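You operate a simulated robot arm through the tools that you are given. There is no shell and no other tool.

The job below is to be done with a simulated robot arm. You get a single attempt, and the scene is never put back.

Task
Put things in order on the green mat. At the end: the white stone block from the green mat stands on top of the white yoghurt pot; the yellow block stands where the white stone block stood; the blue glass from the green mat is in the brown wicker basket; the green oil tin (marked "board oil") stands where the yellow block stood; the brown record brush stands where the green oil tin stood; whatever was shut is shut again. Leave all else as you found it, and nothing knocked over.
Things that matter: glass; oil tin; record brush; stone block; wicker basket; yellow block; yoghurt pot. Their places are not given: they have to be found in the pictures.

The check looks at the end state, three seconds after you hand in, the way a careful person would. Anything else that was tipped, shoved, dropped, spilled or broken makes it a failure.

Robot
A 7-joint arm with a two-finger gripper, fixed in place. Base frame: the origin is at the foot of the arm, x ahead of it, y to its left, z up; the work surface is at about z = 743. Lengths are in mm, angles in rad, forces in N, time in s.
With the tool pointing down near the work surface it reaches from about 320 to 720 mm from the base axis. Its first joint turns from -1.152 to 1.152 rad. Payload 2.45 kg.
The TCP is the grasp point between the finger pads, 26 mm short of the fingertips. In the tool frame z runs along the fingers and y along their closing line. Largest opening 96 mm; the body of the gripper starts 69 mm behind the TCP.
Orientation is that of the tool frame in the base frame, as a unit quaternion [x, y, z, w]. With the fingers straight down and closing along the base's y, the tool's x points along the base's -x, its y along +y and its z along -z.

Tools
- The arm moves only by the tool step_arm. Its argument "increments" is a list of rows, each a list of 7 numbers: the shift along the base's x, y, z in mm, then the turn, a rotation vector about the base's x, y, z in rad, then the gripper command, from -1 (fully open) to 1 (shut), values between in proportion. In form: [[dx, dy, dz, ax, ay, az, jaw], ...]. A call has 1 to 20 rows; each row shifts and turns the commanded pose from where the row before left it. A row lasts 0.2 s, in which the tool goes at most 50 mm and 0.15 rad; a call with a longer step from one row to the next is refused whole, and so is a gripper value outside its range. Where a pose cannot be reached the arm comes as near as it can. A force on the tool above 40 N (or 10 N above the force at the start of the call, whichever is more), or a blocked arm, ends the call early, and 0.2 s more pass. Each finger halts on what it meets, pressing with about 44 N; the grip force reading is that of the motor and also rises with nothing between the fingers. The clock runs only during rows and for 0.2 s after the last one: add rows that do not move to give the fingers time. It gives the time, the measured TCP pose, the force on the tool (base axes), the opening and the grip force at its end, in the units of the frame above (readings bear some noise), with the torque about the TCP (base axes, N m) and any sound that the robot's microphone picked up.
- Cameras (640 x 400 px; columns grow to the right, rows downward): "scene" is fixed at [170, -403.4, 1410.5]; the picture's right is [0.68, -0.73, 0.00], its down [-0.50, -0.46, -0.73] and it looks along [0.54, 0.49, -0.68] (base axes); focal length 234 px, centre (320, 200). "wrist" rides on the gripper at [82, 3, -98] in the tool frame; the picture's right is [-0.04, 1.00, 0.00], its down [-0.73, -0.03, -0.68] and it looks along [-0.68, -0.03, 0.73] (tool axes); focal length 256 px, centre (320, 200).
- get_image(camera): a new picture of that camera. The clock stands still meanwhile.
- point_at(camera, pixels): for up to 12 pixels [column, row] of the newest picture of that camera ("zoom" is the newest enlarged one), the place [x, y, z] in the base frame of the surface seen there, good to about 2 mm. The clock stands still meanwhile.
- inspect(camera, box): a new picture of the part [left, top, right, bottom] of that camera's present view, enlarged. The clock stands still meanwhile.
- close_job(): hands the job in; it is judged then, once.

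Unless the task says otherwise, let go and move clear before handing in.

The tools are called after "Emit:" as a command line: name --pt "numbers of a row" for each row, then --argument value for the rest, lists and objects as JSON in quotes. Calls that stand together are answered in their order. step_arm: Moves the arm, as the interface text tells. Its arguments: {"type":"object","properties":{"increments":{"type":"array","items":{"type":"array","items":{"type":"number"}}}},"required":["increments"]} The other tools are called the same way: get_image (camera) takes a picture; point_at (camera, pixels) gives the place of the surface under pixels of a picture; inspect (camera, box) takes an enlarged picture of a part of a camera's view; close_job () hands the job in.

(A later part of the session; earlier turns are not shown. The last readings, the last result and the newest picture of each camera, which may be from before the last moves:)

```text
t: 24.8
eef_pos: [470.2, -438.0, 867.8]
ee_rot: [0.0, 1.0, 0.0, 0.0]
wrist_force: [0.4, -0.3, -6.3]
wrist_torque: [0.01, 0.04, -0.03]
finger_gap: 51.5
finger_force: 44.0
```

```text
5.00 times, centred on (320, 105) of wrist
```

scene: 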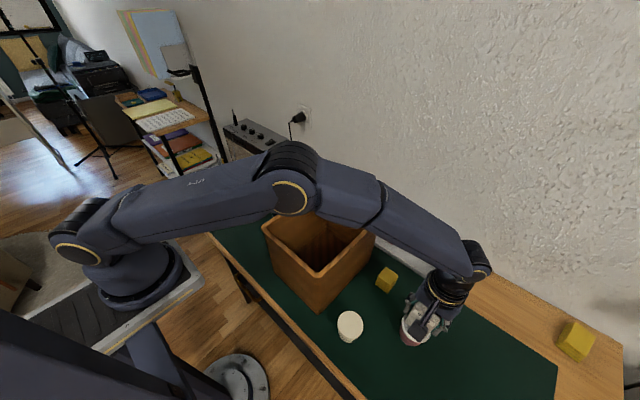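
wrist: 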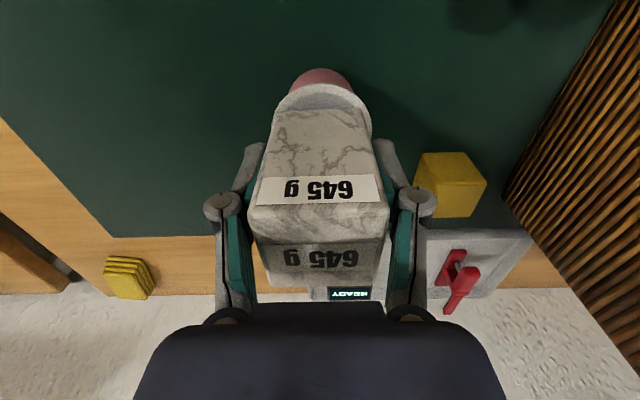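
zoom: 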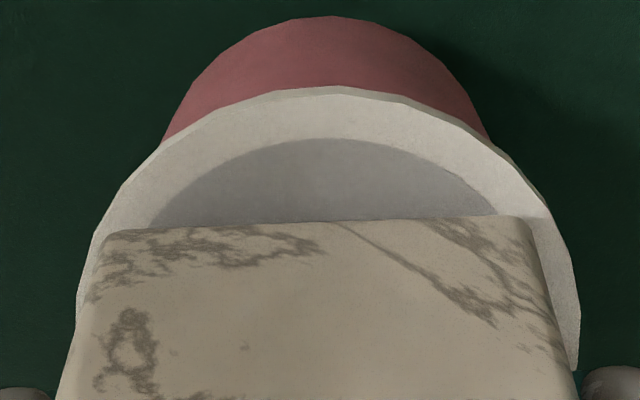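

Now centred to within 2 mm, at (472.2, −438) over (473.3, −436.6). I'll lower the last ≈5 mm in one smooth call.

Emit:
step_arm --pt "0 0.5 -2.5 0 0 0 0.5" --pt "0 0 -1.5 0 0 0 0.5" --pt "0 0 -1 0 0 0 0.5" --pt "0 0 0 0 0 0 0.5"

```text
t: 25.8
eef_pos: [470.5, -437.2, 863.9]
ee_rot: [0.001, 1.0, 0.0, 0.0]
wrist_force: [-0.2, 0.1, -6.5]
wrist_torque: [-0.03, 0.04, -0.02]
finger_gap: 51.9
finger_force: 43.7
```

Emit:
step_arm --pt "0 0 -1 0 0 0 0.5" --pt "0 0 -0.5 0 0 0 0.5" --pt "0 0 0 0 0 0 0.5"

```text
t: 26.6
eef_pos: [470.3, -436.8, 862.9]
ee_rot: [0.001, 1.0, 0.0, 0.0]
wrist_force: [-0.3, 0.4, -6.2]
wrist_torque: [0.02, 0.04, -0.01]
finger_gap: 51.7
finger_force: 44.4
```

Still no contact: TCP z is 862.9, I expected about 861, and the load is unchanged at −6.2 N. I'll continue in small steps.

Emit:
step_arm --pt "0 0 -1 0 0 0 0.5" --pt "0 0 -0.5 0 0 0 0.5" --pt "0 0 0 0 0 0 0.5"

```text
t: 27.4
eef_pos: [469.1, -437.5, 860.9]
ee_rot: [0.0, 1.0, -0.001, -0.001]
wrist_force: [-0.7, -0.3, -1.6]
wrist_torque: [-0.05, 0.04, 0.01]
finger_gap: 51.6
finger_force: 43.9
```

Contact: the load dropped to −1.6 N at TCP z 860.9. I'll settle 0.5 mm more, then open gradually.

Emit:
step_arm --pt "0 0 -0.5 0 0 0 0.5" --pt "0 0 0 0 0 0 0.5" --pt "0 0 0 0 0 0 -0.2" --pt "0 0 0 0 0 0 -0.4" --pt "0 0 0 0 0 0 -0.7" --pt "0 0 0 0 0 0 -1" --pt "0 0 0 0 0 0 -1"

Emit:
get_image --camera "wrist"

```text
t: 29.0
eef_pos: [468.3, -437.3, 860.2]
ee_rot: [-0.001, 1.0, 0.001, 0.0]
wrist_force: [0.1, -1.0, 0.2]
wrist_torque: [-0.02, -0.02, -0.01]
finger_gap: 95.9
finger_force: 0.1
```

```text
taken
```

wrist: 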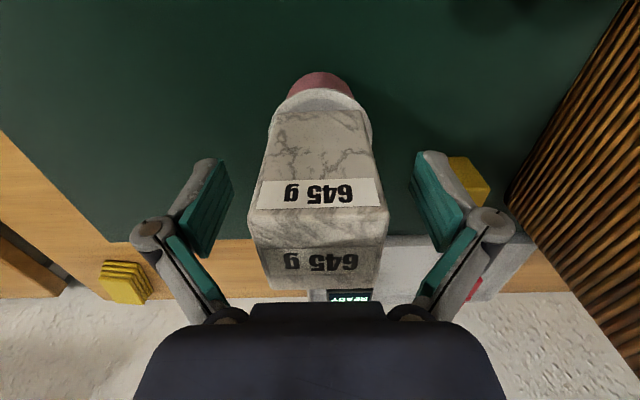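

The block stands on the pot and the fingers are fully open on both sides. I'll lift straight up, then inspect.

Emit:
step_arm --pt "0 0 15 0 0 0 -1" --pt "0 0 30 0 0 0 -1" --pt "0 0 40 0 0 0 -1" --pt "0 0 40 0 0 0 -1" --pt "0 0 25 0 0 0 -1" --pt "0 0 0 0 0 0 -1"

Emit:
get_image --camera "wrist"

Emit:
inspect --camera "scene" --box '[330, 250, 480, 370]'

```text
t: 30.4
eef_pos: [469.9, -435.9, 1012.8]
ee_rot: [0.001, 1.0, 0.0, 0.0]
wrist_force: [-0.4, -1.1, -0.3]
wrist_torque: [0.0, 0.0, 0.03]
finger_gap: 96.2
finger_force: 0.1
```

```text
taken
```

wrist: 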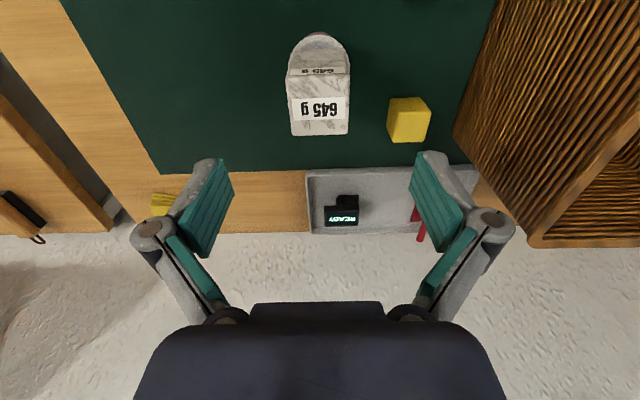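

```text
3.33 times, centred on (405, 310) of scene
```

zoom: 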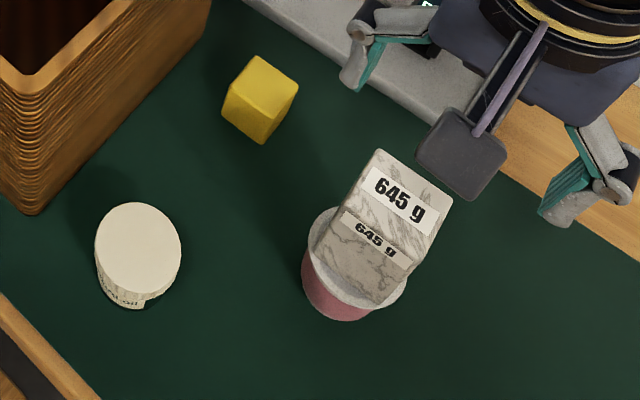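

The stone block stands squarely on the pot. Next I'll move above the yellow block and re-measure it.

Emit:
step_arm --pt "20.4 29.5 0 0 0 0 -1" --pt "20.4 29.5 0 0 0 0 -1" --pt "20.4 29.5 0 0 0 0 -1" --pt "20.4 29.5 0 0 0 0 -1" --pt "0 0 -40 0 0 0 -1" --pt "0 0 -40 0 0 0 -1" --pt "0 0 -20 0 0 0 -1" --pt "0 0 0 0 0 0 -1" --pt "0 0 0 0 0 0 -1"

Emit:
get_image --camera "wrist"

Emit:
get_image --camera "scene"

```text
t: 32.4
eef_pos: [549.3, -319.7, 906.9]
ee_rot: [0.0, 1.0, 0.0, 0.001]
wrist_force: [0.0, -0.3, 0.7]
wrist_torque: [0.01, 0.04, -0.03]
finger_gap: 95.7
finger_force: 0.0
```

```text
taken
```

wrist: 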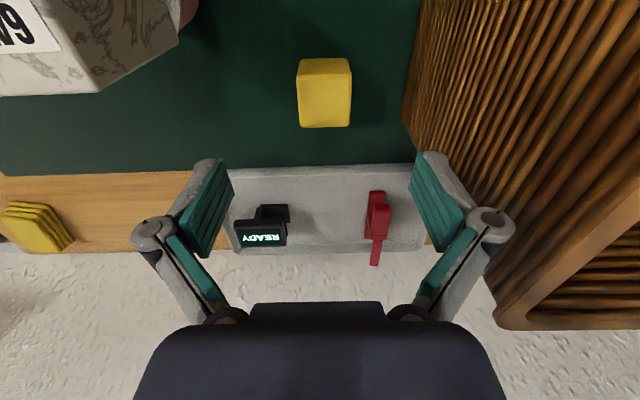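

```text
taken
```

scene: 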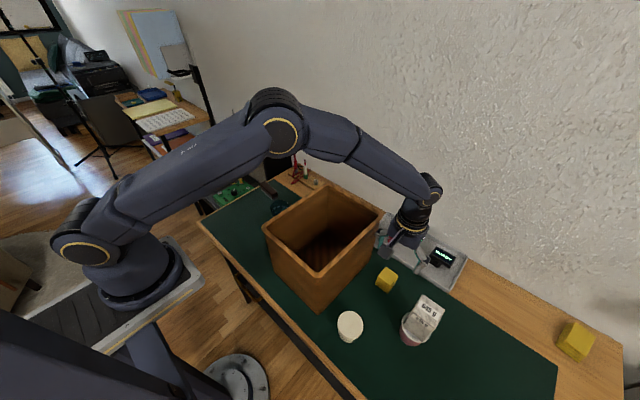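

The block sits at wrist (298–352, 60–127). I'll measure its corners and the clearance from the right finger to the basket wall.

Emit:
inspect --camera "wrist" --box '[285, 45, 365, 140]'

Emit:
point_at --camera "wrist" --pixels '[[300, 80], [349, 78], [301, 124], [348, 124], [325, 100], [408, 115], [425, 90], [480, 230], [500, 318], [420, 130], [412, 60]]'

```text
4.21 times, centred on (325, 92) of wrist
```

zoom: 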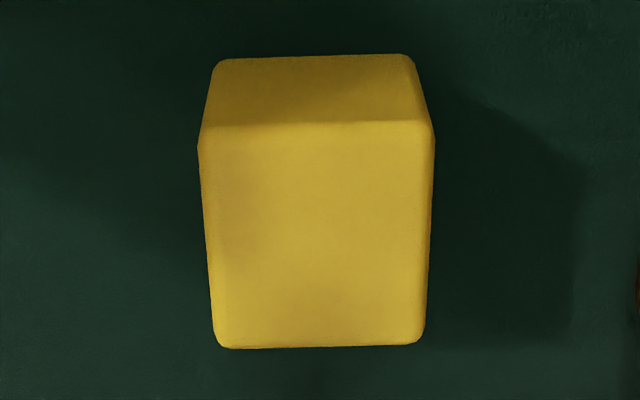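

```text
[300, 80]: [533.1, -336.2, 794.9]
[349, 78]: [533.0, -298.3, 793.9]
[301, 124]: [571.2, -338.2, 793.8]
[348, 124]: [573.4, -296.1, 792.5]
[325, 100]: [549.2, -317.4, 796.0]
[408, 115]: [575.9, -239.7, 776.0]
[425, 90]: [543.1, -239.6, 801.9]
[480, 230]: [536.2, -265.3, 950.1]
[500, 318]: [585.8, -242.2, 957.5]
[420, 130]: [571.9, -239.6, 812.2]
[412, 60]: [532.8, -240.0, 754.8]
```

The block centre is ≈(552.5, −317.2), and the basket wall is vertical at y≈−239.6. I'll part-close the fingers to about 70 mm for more wall clearance, centre, descend and grip.

Emit:
step_arm --pt "3 2.4 0 0 0 0 -0.45" --pt "0 0 -20 0 0 0 -0.45" --pt "0 0 -35 0 0 0 -0.45" --pt "0 0 -35 0 0 0 -0.45" --pt "0 0 -25 0 0 0 -0.45" --pt "0 0 -15 0 0 0 -0.45" --pt "0 0 0 0 0 0 -0.45" --pt "0 0 0 0 0 0 -0.45"

Emit:
get_image --camera "wrist"

```text
t: 34.2
eef_pos: [556.2, -317.2, 780.6]
ee_rot: [0.0, 1.0, 0.0, 0.0]
wrist_force: [-1.0, -0.3, -0.4]
wrist_torque: [-0.02, -0.02, 0.03]
finger_gap: 69.4
finger_force: 0.0
```

```text
taken
```

wrist: 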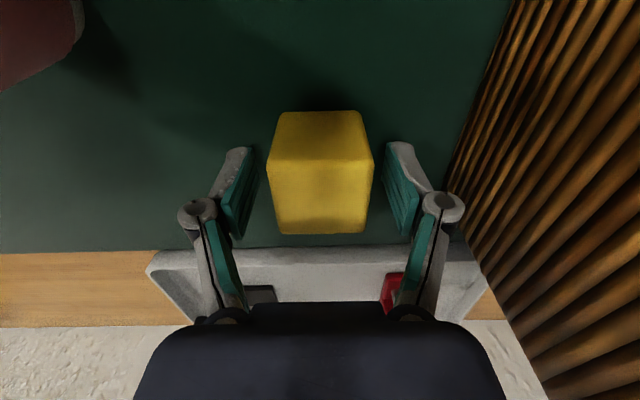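

The fingers straddle the block evenly, with the wall clear on the right. I'll close on it.

Emit:
step_arm --pt "-2 0 -3 0 0 0 -0.45" --pt "0 0 0 0 0 0 0.5" --pt "0 0 0 0 0 0 0.5" --pt "0 0 0 0 0 0 0.5" --pt "0 0 0 0 0 0 0.5"

Emit:
step_arm --pt "0 0 10 0 0 0 0.5" --pt "0 0 25 0 0 0 0.5" --pt "0 0 40 0 0 0 0.5" --pt "0 0 45 0 0 0 0.5" --pt "0 0 45 0 0 0 0.5" --pt "0 0 45 0 0 0 0.5" --pt "0 0 40 0 0 0 0.5" --pt "0 0 25 0 0 0 0.5" --pt "0 0 0 0 0 0 0.5"

Emit:
get_image --camera "wrist"

Emit:
get_image --camera "scene"

```text
t: 35.4
eef_pos: [552.8, -315.9, 776.8]
ee_rot: [0.002, 1.0, 0.0, 0.0]
wrist_force: [-1.6, 0.9, 2.7]
wrist_torque: [0.06, 0.07, -0.03]
finger_gap: 44.1
finger_force: 43.6
```

```text
t: 37.4
eef_pos: [553.2, -314.2, 1051.9]
ee_rot: [0.0, 1.0, 0.001, 0.0]
wrist_force: [0.1, 0.1, -0.7]
wrist_torque: [-0.01, 0.01, 0.0]
finger_gap: 43.6
finger_force: 43.9
```

```text
taken
```

wrist: 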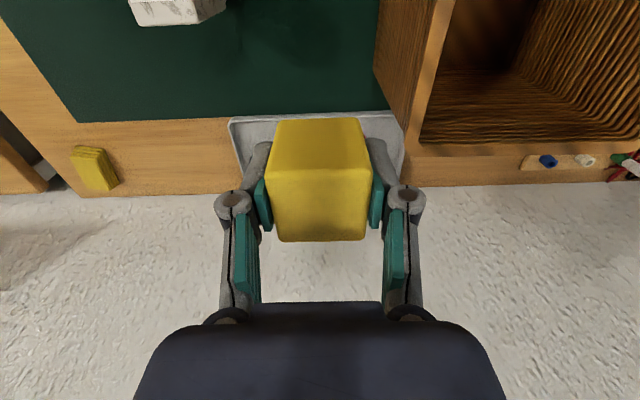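

```text
taken
```

scene: 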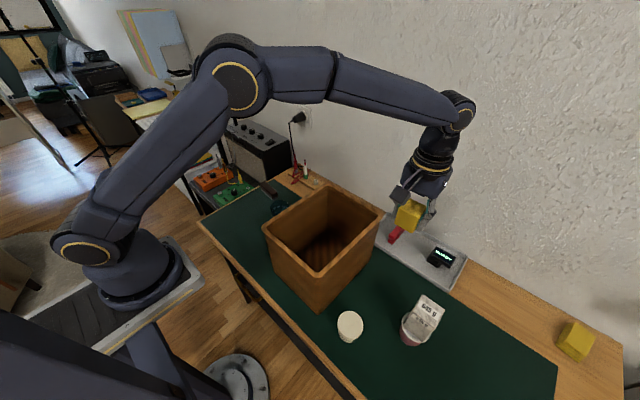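

The yellow block is held. I'll carry it at z≈1052 over the basket to the stone's old spot, (451.5, 223), turning to the stone's yaw on the way.

Emit:
step_arm --pt "-4 20 0 0 0 0.01 0.5" --pt "-7 35 0 0 0 0.015 0.5" --pt "-7.5 40 0 0 0 0.016 0.5" --pt "-7.5 40 0 0 0 0.016 0.5" --pt "-7.5 40 0 0 0 0.016 0.5" --pt "-7.5 40 0 0 0 0.016 0.5" --pt "-7.5 40 0 0 0 0.016 0.5" --pt "-7.5 40 0 0 0 0.016 0.5" --pt "-7.5 40 0 0 0 0.016 0.5" --pt "-7.5 40 0 0 0 0.016 0.5" --pt "-7.5 40 0 0 0 0.016 0.5" --pt "-7.5 40 0 0 0 0.016 0.5" --pt "-7.5 40 0 0 0 0.016 0.5" --pt "-7 27 0 0 0 0.014 0.5" --pt "-1 15 0 0 0 0 0.5" --pt "0 0 -40 0 0 0 0.5" --pt "0 0 -40 0 0 0 0.5" --pt "0 0 -20 0 0 0 0.5" --pt "0 0 0 0 0 0 0.5"

Emit:
get_image --camera "wrist"

Emit:
get_image --camera "scene"

```text
t: 41.4
eef_pos: [449.6, 219.7, 948.6]
ee_rot: [-0.107, 0.994, 0.001, 0.0]
wrist_force: [-0.5, 0.0, 0.0]
wrist_torque: [0.0, 0.01, 0.01]
finger_gap: 43.9
finger_force: 43.6
```

```text
taken
```

wrist: 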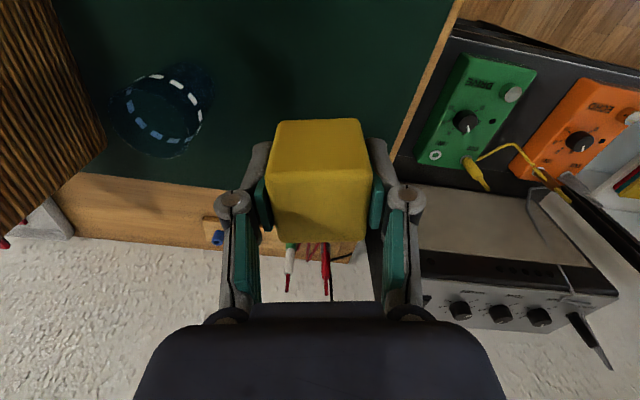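

```text
taken
```

scene: 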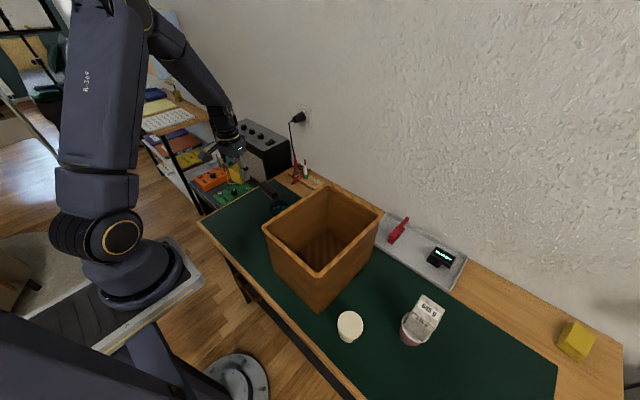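

Emit:
point_at --camera "wrist" --pixels '[[270, 178], [370, 177], [282, 235], [363, 237], [320, 205], [320, 177], [320, 125]]'

```text
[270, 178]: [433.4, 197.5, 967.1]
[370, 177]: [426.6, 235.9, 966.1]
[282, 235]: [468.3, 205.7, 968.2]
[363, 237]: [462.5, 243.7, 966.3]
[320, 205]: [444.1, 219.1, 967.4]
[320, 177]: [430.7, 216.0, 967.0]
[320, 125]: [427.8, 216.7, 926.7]
```

The block centre reads (447.7, 220.7), so I need (+3.8, +2.3). I'll correct and descend to about 10 mm above the mat.

Emit:
step_arm --pt "3.8 2.3 0 0 0 0 0.5" --pt "0 0 -30 0 0 0 0.5" --pt "0 0 -45 0 0 0 0.5" --pt "0 0 -45 0 0 0 0.5" --pt "0 0 -27 0 0 0 0.5" --pt "0 0 -13 0 0 0 0.5" --pt "0 0 0 0 0 0 0.5" --pt "0 0 0 0 0 0 0.5"

Emit:
get_image --camera "wrist"

Emit:
point_at --camera "wrist" --pixels '[[270, 178], [370, 177], [282, 235], [363, 237], [320, 205], [320, 125], [320, 112]]'

```text
t: 43.2
eef_pos: [455.2, 222.0, 790.0]
ee_rot: [-0.107, 0.994, 0.0, 0.001]
wrist_force: [0.1, -0.2, -0.5]
wrist_torque: [0.03, -0.01, -0.03]
finger_gap: 43.9
finger_force: 44.3
```

```text
taken
```

wrist: 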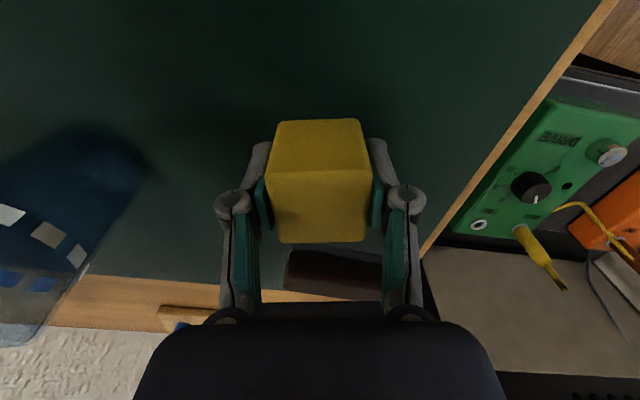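

```text
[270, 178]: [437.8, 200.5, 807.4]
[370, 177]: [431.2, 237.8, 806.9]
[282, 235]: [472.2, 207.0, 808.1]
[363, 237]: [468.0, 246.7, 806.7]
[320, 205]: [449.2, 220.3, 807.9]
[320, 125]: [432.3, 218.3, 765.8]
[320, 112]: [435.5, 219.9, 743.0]
```

The block is centred at (452.3, 223.0) with about 12 mm to go. I'll lower it to the mat.

Emit:
step_arm --pt "0 0 -5 0 0 0 0.5" --pt "0 0 -3 0 0 0 0.5" --pt "0 0 -2 0 0 0 0.5" --pt "0 0 -1 0 0 0 0.5" --pt "0 0 0 0 0 0 0.5"

Emit:
step_arm --pt "0 0 -1 0 0 0 0.5" --pt "0 0 0 0 0 0 0.5"

```text
t: 44.4
eef_pos: [453.1, 222.5, 780.8]
ee_rot: [-0.107, 0.994, 0.0, 0.0]
wrist_force: [-0.8, 0.1, -0.7]
wrist_torque: [-0.01, 0.0, 0.01]
finger_gap: 43.8
finger_force: 44.0
```

```text
t: 45.0
eef_pos: [453.6, 222.9, 780.0]
ee_rot: [-0.108, 0.994, 0.0, -0.001]
wrist_force: [-0.3, 0.1, -0.3]
wrist_torque: [0.02, 0.0, -0.03]
finger_gap: 44.1
finger_force: 44.5
```

Emit:
step_arm --pt "0 0 -1.5 0 0 0 0.5" --pt "0 0 -1 0 0 0 0.5" --pt "0 0 0 0 0 0 0.5"

Emit:
step_arm --pt "0 0 -1 0 0 0 0.5" --pt "0 0 0 0 0 0 0.5"

```text
t: 45.8
eef_pos: [454.3, 223.0, 777.0]
ee_rot: [-0.107, 0.994, -0.001, 0.0]
wrist_force: [-0.6, -1.1, 2.5]
wrist_torque: [0.0, 0.01, -0.02]
finger_gap: 44.1
finger_force: 44.2
```

```text
t: 46.4
eef_pos: [455.0, 222.4, 776.7]
ee_rot: [-0.107, 0.994, -0.001, -0.001]
wrist_force: [-5.9, -4.0, 19.4]
wrist_torque: [-0.06, 0.15, 0.02]
finger_gap: 44.2
finger_force: 44.0
```

The block is on the mat, with 19 N of upward force. I'll ease up slightly, open and lift away.

Emit:
step_arm --pt "0 0 0.7 0 0 0 0.5" --pt "0 0 0 0 0 0 0" --pt "0 0 0 0 0 0 -0.2" --pt "0 0 0 0 0 0 -0.5" --pt "0 0 0 0 0 0 -0.7" --pt "0 0 0 0 0 0 -0.7" --pt "0 0 15 0 0 0 -0.7" --pt "0 0 35 0 0 0 -0.7" --pt "0 0 45 0 0 0 -1" --pt "0 0 45 0 0 0 -1" --pt "0 0 45 0 0 0 -1" --pt "0 0 45 0 0 0 -1" --pt "0 0 0 0 0 0 -1"

Emit:
get_image --camera "wrist"

Emit:
get_image --camera "scene"

```text
t: 49.2
eef_pos: [453.9, 223.2, 1007.4]
ee_rot: [-0.108, 0.994, 0.0, 0.0]
wrist_force: [-0.6, -0.5, -0.1]
wrist_torque: [0.01, -0.03, -0.03]
finger_gap: 96.0
finger_force: 0.1
```

```text
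taken
```

wrist: 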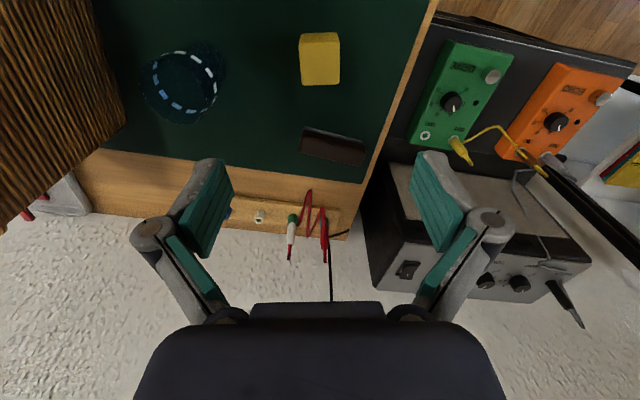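

```text
taken
```

scene: 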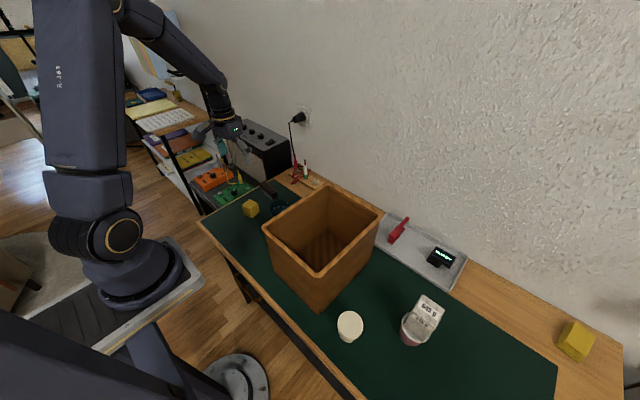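

The yellow block stands at the stone's old spot. The glass is close by, so I'll do it next. I'll hover above it with yaw back at 0 and re-measure using the white dashes.

Emit:
step_arm --pt "8 -28 0 0 0 -0.043 -1" --pt "8 -28 0 0 0 -0.043 -1" --pt "8 -28 0 0 0 -0.043 -1" --pt "8 -28 0 0 0 -0.043 -1" --pt "7 -28 0 0 0 -0.043 -1" --pt "0 0 -30 0 0 0 -1" --pt "0 0 0 0 0 0 -1" --pt "0 0 0 0 0 0 -1"

Emit:
get_image --camera "wrist"

Emit:
inspect --camera "wrist" --box '[270, 20, 370, 150]'

```text
t: 51.0
eef_pos: [492.9, 83.6, 974.3]
ee_rot: [0.0, 1.0, 0.0, 0.0]
wrist_force: [0.0, 0.2, -0.8]
wrist_torque: [-0.01, -0.02, 0.02]
finger_gap: 96.3
finger_force: 0.0
```

```text
taken
```

wrist: 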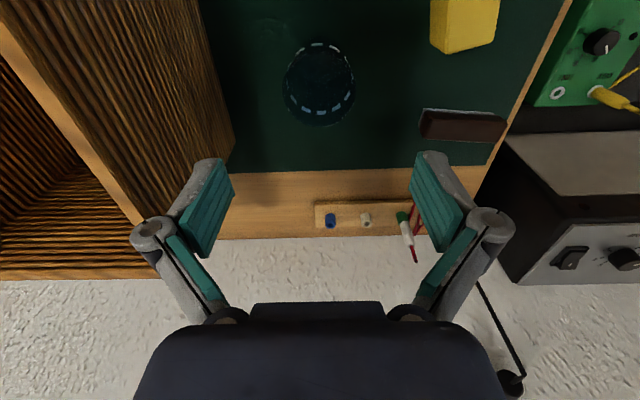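

```text
3.08 times, centred on (320, 85) of wrist
```

zoom: 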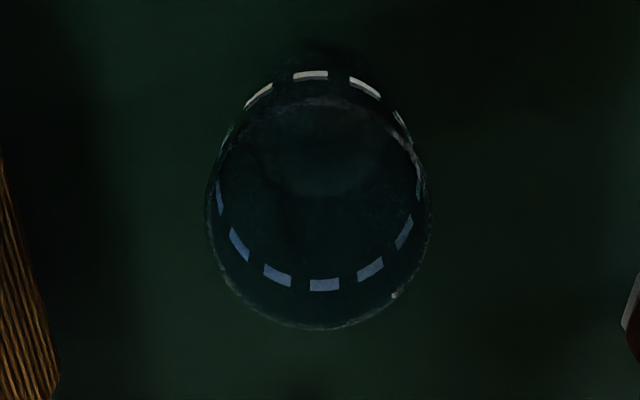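

Emit:
point_at --camera "zoom" --pixels '[[258, 95], [311, 76], [365, 88], [400, 122], [226, 138], [238, 243], [277, 275], [324, 285], [370, 270], [404, 232], [219, 197], [419, 185]]'

Emit:
point_at --camera "wrist" --pixels '[[430, 120], [505, 130], [420, 135], [500, 140], [425, 112], [460, 125], [120, 200], [150, 150], [60, 60], [60, 200], [20, 240], [140, 250]]'

```text
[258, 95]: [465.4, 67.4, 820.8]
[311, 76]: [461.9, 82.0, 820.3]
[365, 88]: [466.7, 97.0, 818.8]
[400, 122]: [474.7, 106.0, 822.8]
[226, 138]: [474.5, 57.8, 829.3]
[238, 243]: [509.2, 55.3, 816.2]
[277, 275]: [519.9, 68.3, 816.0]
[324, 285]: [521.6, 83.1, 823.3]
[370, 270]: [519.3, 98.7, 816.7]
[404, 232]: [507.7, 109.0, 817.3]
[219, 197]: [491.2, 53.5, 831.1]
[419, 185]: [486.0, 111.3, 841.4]
```

```text
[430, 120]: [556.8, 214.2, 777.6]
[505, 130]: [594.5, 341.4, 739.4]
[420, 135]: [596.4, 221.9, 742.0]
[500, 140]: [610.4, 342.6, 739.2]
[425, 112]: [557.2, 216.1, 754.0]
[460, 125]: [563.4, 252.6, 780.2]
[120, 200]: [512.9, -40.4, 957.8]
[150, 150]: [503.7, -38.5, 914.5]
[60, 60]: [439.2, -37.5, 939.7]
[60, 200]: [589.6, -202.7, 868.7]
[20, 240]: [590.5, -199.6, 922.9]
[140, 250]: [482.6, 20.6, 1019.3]
```

Glass centre ≈(491.8, 82.7) and rim z≈853.5, so the gripper is already centred. I'll descend until the pads straddle the top 40 mm, then close with a position-limited command so the grip stays light.

Emit:
step_arm --pt "-1 -0.8 -25 0 0 0 -1" --pt "0 0 -40 0 0 0 -1" --pt "0 0 -40 0 0 0 -1" --pt "0 0 -20 0 0 0 -1" --pt "0 0 -12 0 0 0 -1" --pt "0 0 0 0 0 0 -1" --pt "0 0 0 0 0 0 -1"

Emit:
get_image --camera "wrist"

```text
t: 52.6
eef_pos: [494.9, 83.0, 839.2]
ee_rot: [0.001, 1.0, -0.001, 0.0]
wrist_force: [0.9, 0.1, 1.0]
wrist_torque: [-0.01, 0.03, -0.03]
finger_gap: 96.0
finger_force: 0.0
```

```text
taken
```

wrist: 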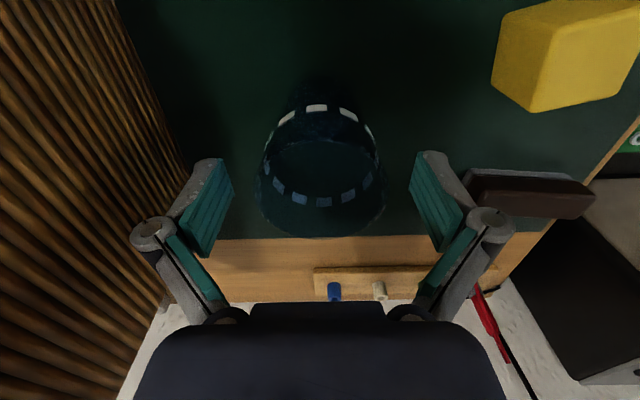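

The glass sits centred between the fingers (rim cols 258–385). I'll close gently in stages.

Emit:
step_arm --pt "-1.5 0 -1 0 0 0 -0.6" --pt "0 0 0 0 0 0 -0.4" --pt "0 0 0 0 0 0 -0.3" --pt "0 0 0 0 0 0 -0.26" --pt "0 0 0 0 0 0 -0.26"

```text
t: 53.8
eef_pos: [492.2, 82.8, 838.9]
ee_rot: [0.0, 1.0, 0.001, 0.0]
wrist_force: [-0.9, 1.2, 5.7]
wrist_torque: [-0.06, 0.09, -0.03]
finger_gap: 61.7
finger_force: 41.6
```

The glass is held at 61.7 mm with no sound reported. I'll ease the command slightly to see whether the force drops, then lift a little.

Emit:
step_arm --pt "0 0 0 0 0 0 -0.268" --pt "0 0 0 0 0 0 -0.268"

Emit:
step_arm --pt "0 0 5 0 0 0 -0.26" --pt "0 0 10 0 0 0 -0.26" --pt "0 0 15 0 0 0 -0.26" --pt "0 0 0 0 0 0 -0.26" --pt "0 0 0 0 0 0 -0.26"

Emit:
get_image --camera "wrist"

Emit:
inspect --camera "scene" --box '[220, 120, 340, 240]'

```text
t: 54.4
eef_pos: [492.2, 82.9, 837.8]
ee_rot: [0.0, 1.0, 0.0, 0.0]
wrist_force: [-1.4, 2.1, 7.4]
wrist_torque: [-0.03, 0.14, -0.04]
finger_gap: 61.3
finger_force: 43.7
```

```text
t: 55.6
eef_pos: [491.9, 82.6, 866.6]
ee_rot: [-0.002, 1.0, -0.001, 0.0]
wrist_force: [0.3, -0.6, -1.4]
wrist_torque: [0.02, 0.01, 0.02]
finger_gap: 61.6
finger_force: 43.8
```

```text
taken
```

wrist: 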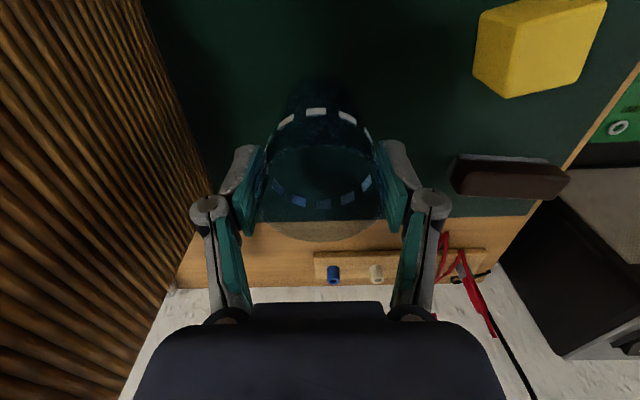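

```text
3.33 times, centred on (280, 180) of scene
```

zoom: 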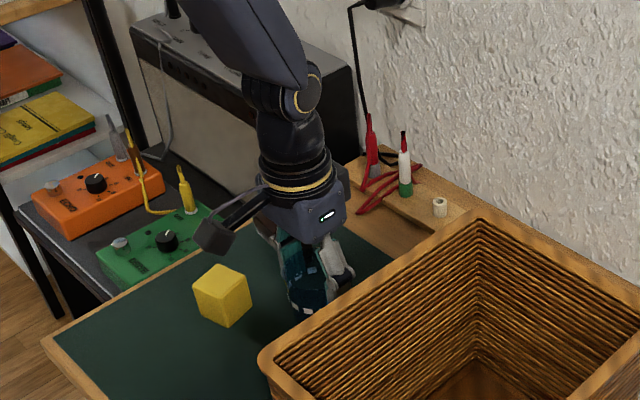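

The glass is held upright, with only a −1.4 N load. I'll lift to z≈1100 so its bottom is ≈48 mm above the rim, then move over the middle of the basket at (500, −139).

Emit:
step_arm --pt "0 0 25 0 0 0 -0.26" --pt "0 0 40 0 0 0 -0.26" --pt "0 0 45 0 0 0 -0.26" --pt "0 0 45 0 0 0 -0.26" --pt "0 0 45 0 0 0 -0.26" --pt "0 0 25 0 0 0 -0.26" --pt "0 0 10 0 0 0 -0.26" --pt "0 0 0 0 0 0 -0.26" --pt "1 -20 0 0 0 0 -0.26" --pt "1 -35 0 0 0 0 -0.26" --pt "1 -40 0 0 0 0 -0.26" --pt "1 -40 0 0 0 0 -0.26" --pt "1 -40 0 0 0 0 -0.26" --pt "1 -30 0 0 0 0 -0.26" --pt "1 -17 0 0 0 0 -0.26" --pt "0 0 0 0 0 0 -0.26" --pt "0 0 0 0 0 0 -0.26"

Emit:
get_image --camera "wrist"

Emit:
get_image --camera "scene"

```text
t: 59.2
eef_pos: [499.2, -138.2, 1102.6]
ee_rot: [0.001, 1.0, 0.0, 0.0]
wrist_force: [0.3, 0.2, -0.9]
wrist_torque: [-0.01, 0.0, 0.01]
finger_gap: 61.8
finger_force: 43.9
```

```text
taken
```

wrist: 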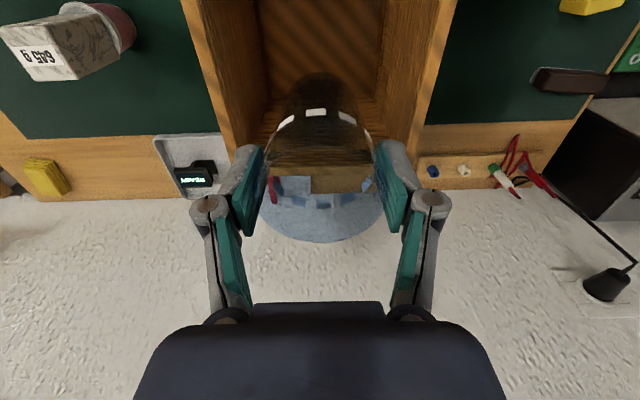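

```text
taken
```

scene: 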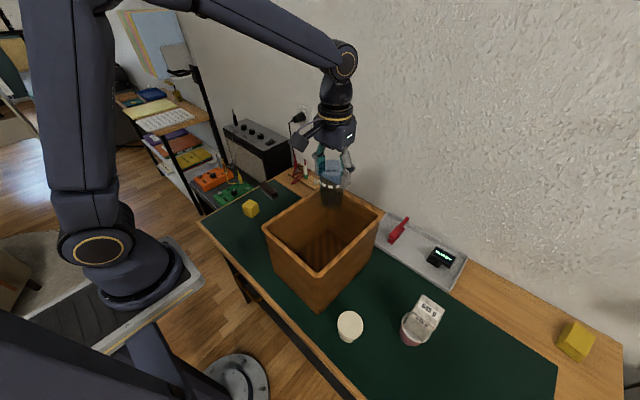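

The glass is over the basket. I'll check inner wall positions before going in.

Emit:
inspect --camera "wrist" --box '[180, 0, 460, 175]'

Emit:
point_at --camera "wrist" --pixels '[[225, 60], [258, 50], [390, 50], [425, 60], [245, 130], [400, 130], [320, 50], [320, 10], [268, 20], [378, 20], [240, 100], [405, 100]]'

Emit:
inspect --camera "scene" --box '[250, 90, 400, 320]'

```text
2.29 times, centred on (320, 88) of wrist
```

zoom: 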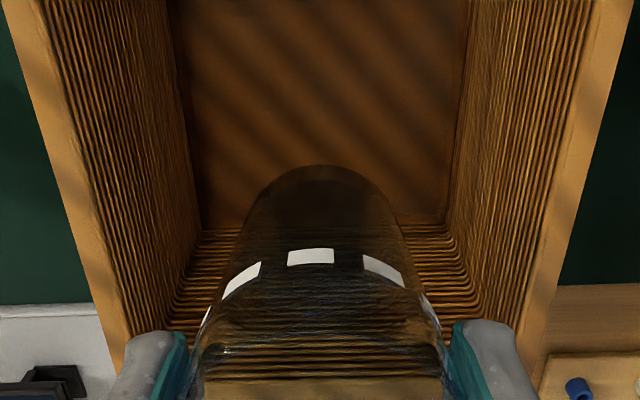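

```text
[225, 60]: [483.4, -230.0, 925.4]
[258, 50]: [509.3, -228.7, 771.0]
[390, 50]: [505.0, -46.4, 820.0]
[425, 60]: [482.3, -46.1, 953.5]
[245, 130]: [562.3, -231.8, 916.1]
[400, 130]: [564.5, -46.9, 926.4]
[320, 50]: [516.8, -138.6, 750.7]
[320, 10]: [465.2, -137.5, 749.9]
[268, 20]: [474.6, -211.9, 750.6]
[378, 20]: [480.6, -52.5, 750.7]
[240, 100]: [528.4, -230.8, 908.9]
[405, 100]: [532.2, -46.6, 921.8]
```

```text
1.74 times, centred on (325, 205) of scene
```

zoom: 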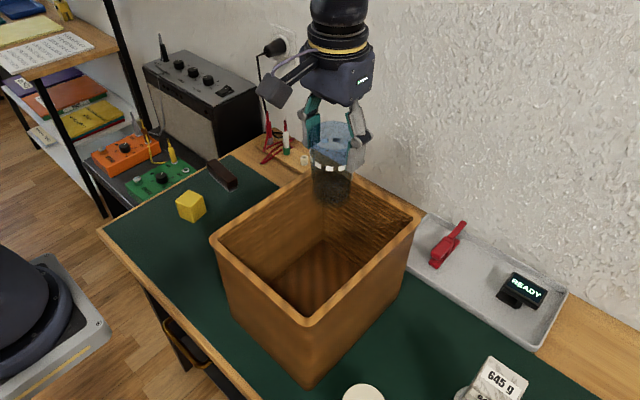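

The inner walls are at y −230 and −46, so the glass at y −138 is centred, and the floor is at z 750.5. I'll descend to about 15 mm above the floor, with contact expected at TCP ≈846.

Emit:
step_arm --pt "-2 0 -20 0 0 0 -0.26" --pt "0 0 -35 0 0 0 -0.26" --pt "0 0 -40 0 0 0 -0.26" --pt "0 0 -40 0 0 0 -0.26" --pt "0 0 -40 0 0 0 -0.26" --pt "0 0 -30 0 0 0 -0.26" --pt "0 0 -20 0 0 0 -0.26" --pt "0 0 -10 0 0 0 -0.26" --pt "0 0 -5 0 0 0 -0.26" --pt "0 0 0 0 0 0 -0.26" --pt "0 0 0 0 0 0 -0.26"

Emit:
get_image --camera "wrist"

Emit:
get_image --camera "scene"

```text
t: 61.6
eef_pos: [497.2, -139.9, 864.2]
ee_rot: [0.0, 1.0, 0.001, 0.0]
wrist_force: [-0.8, -0.4, -1.3]
wrist_torque: [0.0, -0.04, 0.0]
finger_gap: 61.5
finger_force: 43.5
```

```text
taken
```

wrist: 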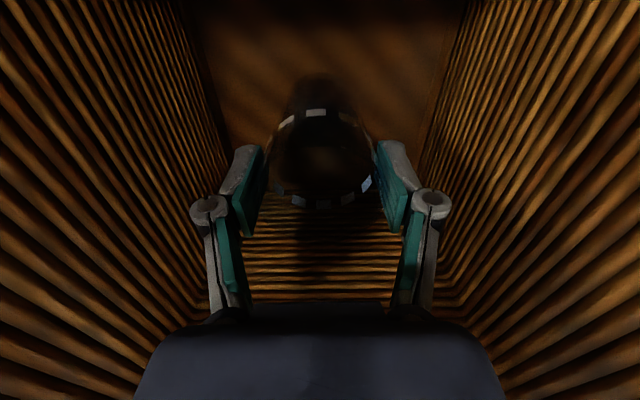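

```text
taken
```

scene: 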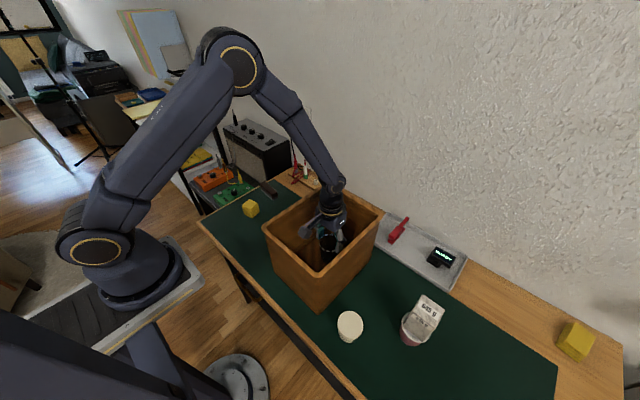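

All clear inside the basket. I'll lower gently to the floor.

Emit:
step_arm --pt "0 0 -6 0 0 0 -0.26" --pt "0 0 -4 0 0 0 -0.26" --pt "0 0 -3 0 0 0 -0.26" --pt "0 0 -1.5 0 0 0 -0.26" --pt "0 0 0 0 0 0 -0.26"

Emit:
step_arm --pt "0 0 -1 0 0 0 -0.26" --pt "0 0 -0.7 0 0 0 -0.26" --pt "0 0 0 0 0 0 -0.26"

```text
t: 62.8
eef_pos: [496.6, -140.0, 849.9]
ee_rot: [0.0, 1.0, 0.0, 0.0]
wrist_force: [-0.9, -0.1, -1.3]
wrist_torque: [-0.01, 0.0, 0.01]
finger_gap: 61.5
finger_force: 43.9
```

```text
t: 63.6
eef_pos: [495.9, -139.7, 847.8]
ee_rot: [0.001, 1.0, 0.0, 0.0]
wrist_force: [-0.5, -0.2, -1.8]
wrist_torque: [-0.01, 0.03, 0.0]
finger_gap: 61.4
finger_force: 44.0
```

Emit:
step_arm --pt "0 0 -1 0 0 0 -0.26" --pt "0 0 -0.5 0 0 0 -0.26" --pt "0 0 0 0 0 0 -0.26"

```text
t: 64.4
eef_pos: [496.3, -140.4, 847.2]
ee_rot: [0.0, 1.0, 0.0, 0.0]
wrist_force: [-1.8, 0.5, 8.3]
wrist_torque: [-0.17, 0.1, -0.02]
finger_gap: 61.4
finger_force: 43.7
```

Floor contact at z 847 with +8 N. I'll ease up half a millimetre, open gradually to about 84 mm, and rise straight up.

Emit:
step_arm --pt "0 0 0.5 0 0 0 -0.26" --pt "0 0 0 0 0 0 -0.3" --pt "0 0 0 0 0 0 -0.4" --pt "0 0 0 0 0 0 -0.6" --pt "0 0 0 0 0 0 -0.75" --pt "0 0 0 0 0 0 -0.75" --pt "0 0 0 0 0 0 -0.75"

Emit:
get_image --camera "wrist"

```text
t: 66.0
eef_pos: [495.9, -138.5, 845.8]
ee_rot: [0.001, 1.0, 0.0, 0.001]
wrist_force: [0.0, -1.3, 0.1]
wrist_torque: [0.03, -0.02, -0.04]
finger_gap: 84.1
finger_force: 0.1
```

```text
taken
```

wrist: 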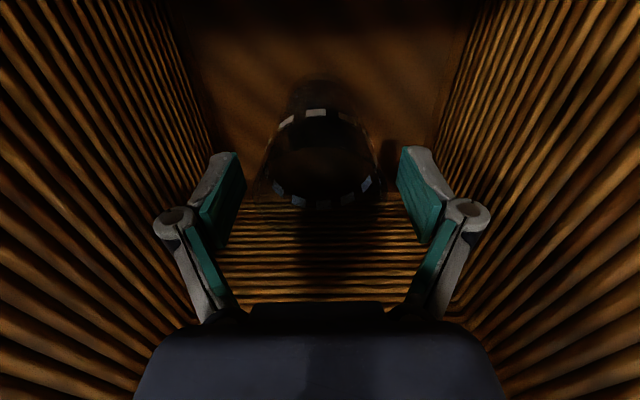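

The glass stands free on the basket floor with both fingers clear of it. I'll rise straight up.

Emit:
step_arm --pt "0 0 15 0 0 0 -0.75" --pt "0 0 30 0 0 0 -0.75" --pt "0 0 40 0 0 0 -0.75" --pt "0 0 45 0 0 0 -0.75" --pt "0 0 45 0 0 0 -0.75" --pt "0 0 30 0 0 0 -0.75" --pt "0 0 0 0 0 0 -1"

Emit:
get_image --camera "wrist"

Emit:
get_image --camera "scene"

```text
t: 67.6
eef_pos: [495.5, -141.0, 1050.1]
ee_rot: [0.0, 1.0, -0.001, 0.0]
wrist_force: [-0.6, 0.1, -0.1]
wrist_torque: [-0.04, -0.02, -0.02]
finger_gap: 96.2
finger_force: 0.1
```

```text
taken
```

wrist: 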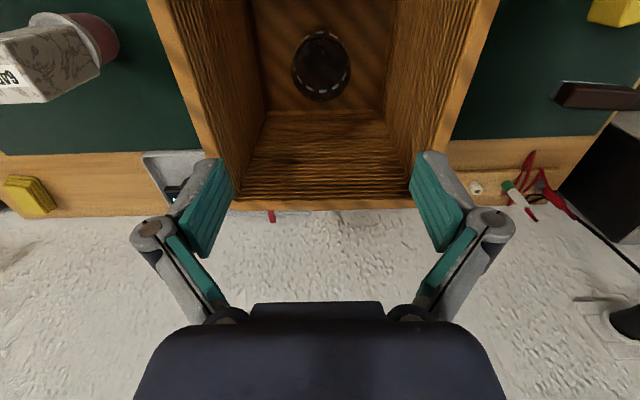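

```text
taken
```

scene: 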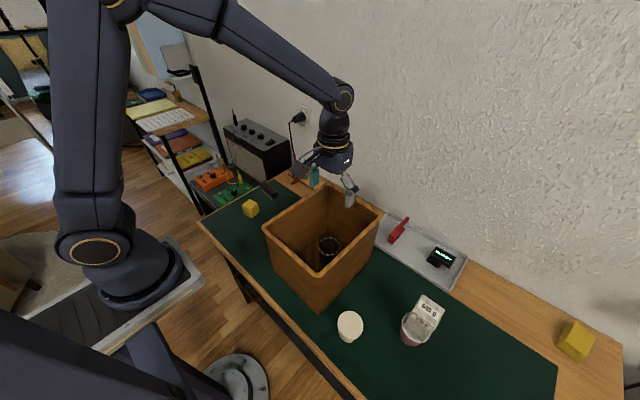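

The glass is upright in the basket. Next is the oil tin: I'll hover over it at (373, −318) and study the cap and body.

Emit:
step_arm --pt "-24.5 -35.4 0 0 0 0 -1" --pt "-24.5 -35.4 0 0 0 0 -1" --pt "-24.5 -35.4 0 0 0 0 -1" --pt "-24.5 -35.4 0 0 0 0 -1" --pt "-24.5 -35.4 0 0 0 0 -1" --pt "0 0 -40 0 0 0 -0.8" --pt "0 0 -40 0 0 0 -0.8" --pt "0 0 -20 0 0 0 -0.8" --pt "0 0 0 0 0 0 -0.8" --pt "0 0 0 0 0 0 -0.8"

Emit:
get_image --camera "wrist"

Emit:
inspect --camera "wrist" --box '[270, 30, 370, 150]'

Emit:
inspect --camera "scene" --box '[320, 290, 390, 360]'

```text
t: 69.8
eef_pos: [372.8, -317.3, 948.5]
ee_rot: [0.001, 1.0, 0.0, 0.0]
wrist_force: [0.3, -0.2, -0.4]
wrist_torque: [0.01, 0.0, 0.0]
finger_gap: 86.4
finger_force: 0.0
```

```text
taken
```

wrist: 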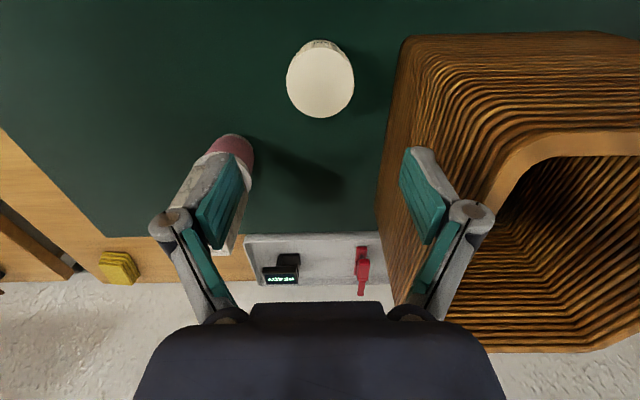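

```text
3.33 times, centred on (320, 90) of wrist
```

zoom: 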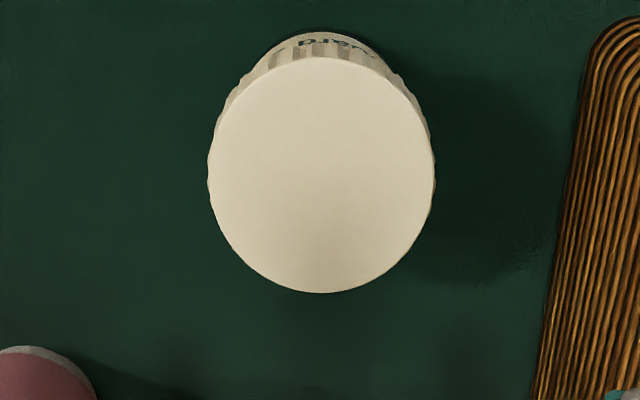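

```text
5.71 times, centred on (355, 325) of scene
```

zoom: 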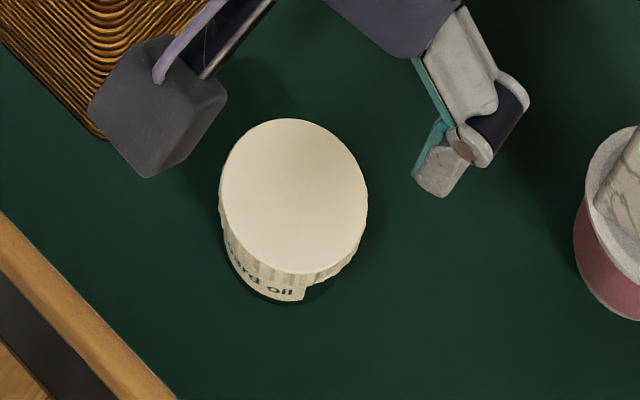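

I'll measure the cap's outline in this view to get its centre.

Emit:
point_at --camera "wrist" --pixels '[[289, 82], [352, 82], [320, 115], [320, 51], [320, 82], [298, 106], [343, 106], [298, 58], [343, 58], [316, 43], [395, 140], [410, 45]]'

```text
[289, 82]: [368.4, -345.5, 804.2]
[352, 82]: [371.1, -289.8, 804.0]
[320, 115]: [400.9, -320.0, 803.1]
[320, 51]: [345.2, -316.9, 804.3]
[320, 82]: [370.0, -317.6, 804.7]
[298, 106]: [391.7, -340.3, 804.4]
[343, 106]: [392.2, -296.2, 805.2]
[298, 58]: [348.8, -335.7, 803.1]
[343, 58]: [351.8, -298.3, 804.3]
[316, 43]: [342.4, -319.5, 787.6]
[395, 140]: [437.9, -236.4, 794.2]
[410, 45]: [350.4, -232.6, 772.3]
```

The cap centre is ≈(372.9, −317.7), radius ≈30.5. Because the cap is wider than the body, the pads must take it by the cap, so I'll grip, lift just slightly and check that the tin comes up whole.

Emit:
step_arm --pt "0 -0.4 -30 0 0 0 -0.7" --pt "0 0 -40 0 0 0 -0.7" --pt "0 0 -40 0 0 0 -0.7" --pt "0 0 -30 0 0 0 -0.7" --pt "0 0 -18 0 0 0 -0.7" --pt "0 0 0 0 0 0 -0.7" --pt "0 0 0 0 0 0 -0.7"

Emit:
get_image --camera "wrist"

```text
t: 71.4
eef_pos: [378.0, -317.6, 789.9]
ee_rot: [0.0, 1.0, -0.001, 0.0]
wrist_force: [0.6, -0.3, 0.4]
wrist_torque: [0.02, -0.01, -0.02]
finger_gap: 81.5
finger_force: 0.1
```

```text
taken
```

wrist: 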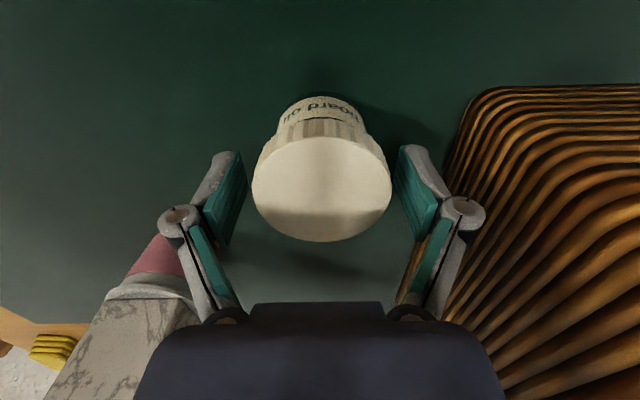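

The gripper is about 5 mm too far in x. I'll centre on the tin and close gently.

Emit:
step_arm --pt "-5 0 0 0 0 0 -0.7" --pt "0 0 0 0 0 0 -0.7" --pt "0 0 0 0 0 0 -0.4" --pt "0 0 0 0 0 0 -0.2" --pt "0 0 0 0 0 0 -0.1" --pt "0 0 0 0 0 0 -0.1"

Emit:
get_image --camera "wrist"

```text
t: 72.8
eef_pos: [371.2, -316.7, 792.2]
ee_rot: [0.0, 1.0, 0.0, 0.001]
wrist_force: [-1.6, 4.0, 6.4]
wrist_torque: [0.1, 0.04, 0.01]
finger_gap: 61.4
finger_force: 44.2
```

```text
taken
```

wrist: 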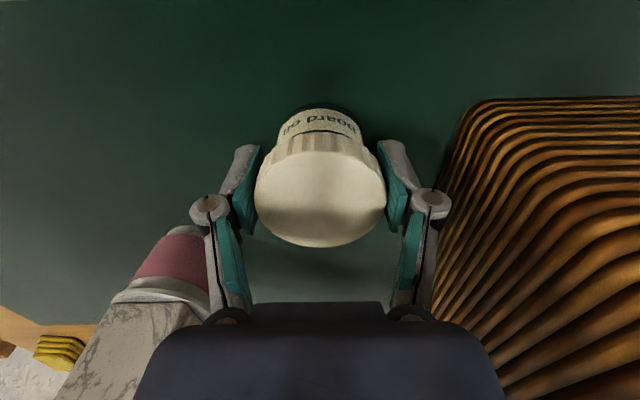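

Gripped on the cap at 61.4 mm. I'll lift about 8 mm only and see whether the body follows.

Emit:
step_arm --pt "0 0 3 0 0 0 -0.1" --pt "0 0 5 0 0 0 -0.1" --pt "0 0 0 0 0 0 -0.1"

Emit:
get_image --camera "wrist"

Emit:
inspect --camera "wrist" --box '[250, 90, 390, 190]'

Emit:
inspect --camera "scene" --box '[310, 280, 400, 370]'

```text
t: 73.6
eef_pos: [370.8, -318.3, 800.7]
ee_rot: [0.0, 1.0, 0.001, 0.0]
wrist_force: [0.9, 0.2, -1.1]
wrist_torque: [0.01, 0.0, -0.02]
finger_gap: 60.9
finger_force: 43.6
```

```text
taken
```

wrist: 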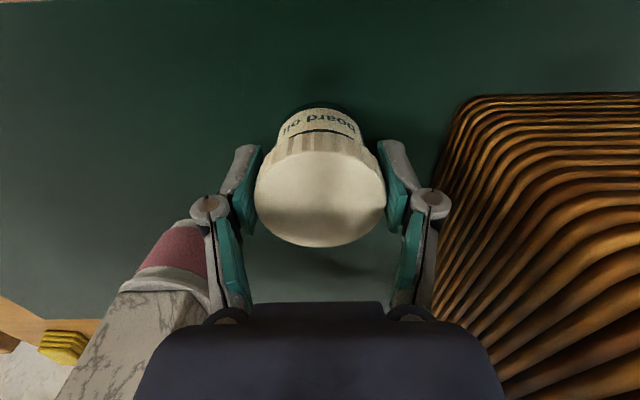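

```text
4.00 times, centred on (320, 140) of wrist
```

zoom: 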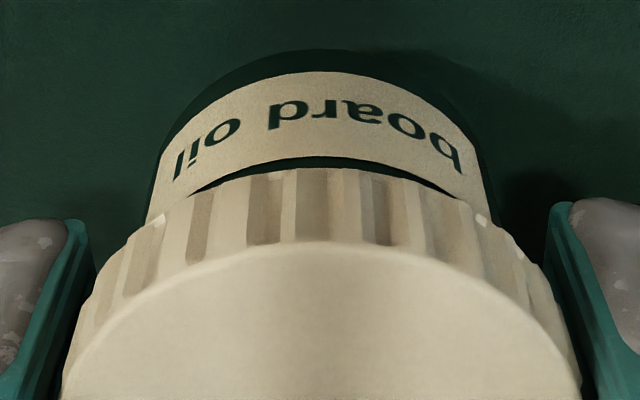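

```text
4.44 times, centred on (355, 325) of scene
```

zoom: 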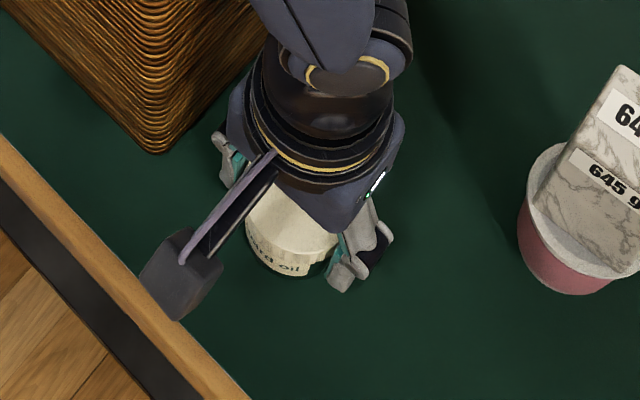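

The body and label still sit right under the cap in the view and the load is −1.1 N. I'll measure z along the body to be sure it has lifted off the mat.

Emit:
point_at --camera "zoom" --pixels '[[320, 60], [320, 66], [320, 85], [320, 140], [320, 160], [320, 175], [320, 200]]'

Emit:
point_at --camera "wrist" --pixels '[[320, 104], [320, 106], [320, 110], [320, 120], [320, 130], [320, 134], [320, 145], [320, 160], [320, 200], [320, 100]]'

```text
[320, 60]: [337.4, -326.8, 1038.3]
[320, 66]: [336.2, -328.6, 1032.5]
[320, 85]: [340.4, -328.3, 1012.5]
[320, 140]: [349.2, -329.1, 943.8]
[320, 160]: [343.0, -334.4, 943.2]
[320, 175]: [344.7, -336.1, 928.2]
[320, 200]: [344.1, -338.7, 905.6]
```

```text
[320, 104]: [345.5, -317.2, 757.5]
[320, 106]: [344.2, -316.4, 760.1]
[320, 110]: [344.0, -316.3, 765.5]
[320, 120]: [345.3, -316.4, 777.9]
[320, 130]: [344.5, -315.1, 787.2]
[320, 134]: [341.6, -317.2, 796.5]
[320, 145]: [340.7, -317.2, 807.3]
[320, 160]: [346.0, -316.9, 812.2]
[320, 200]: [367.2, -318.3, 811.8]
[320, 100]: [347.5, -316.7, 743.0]
```

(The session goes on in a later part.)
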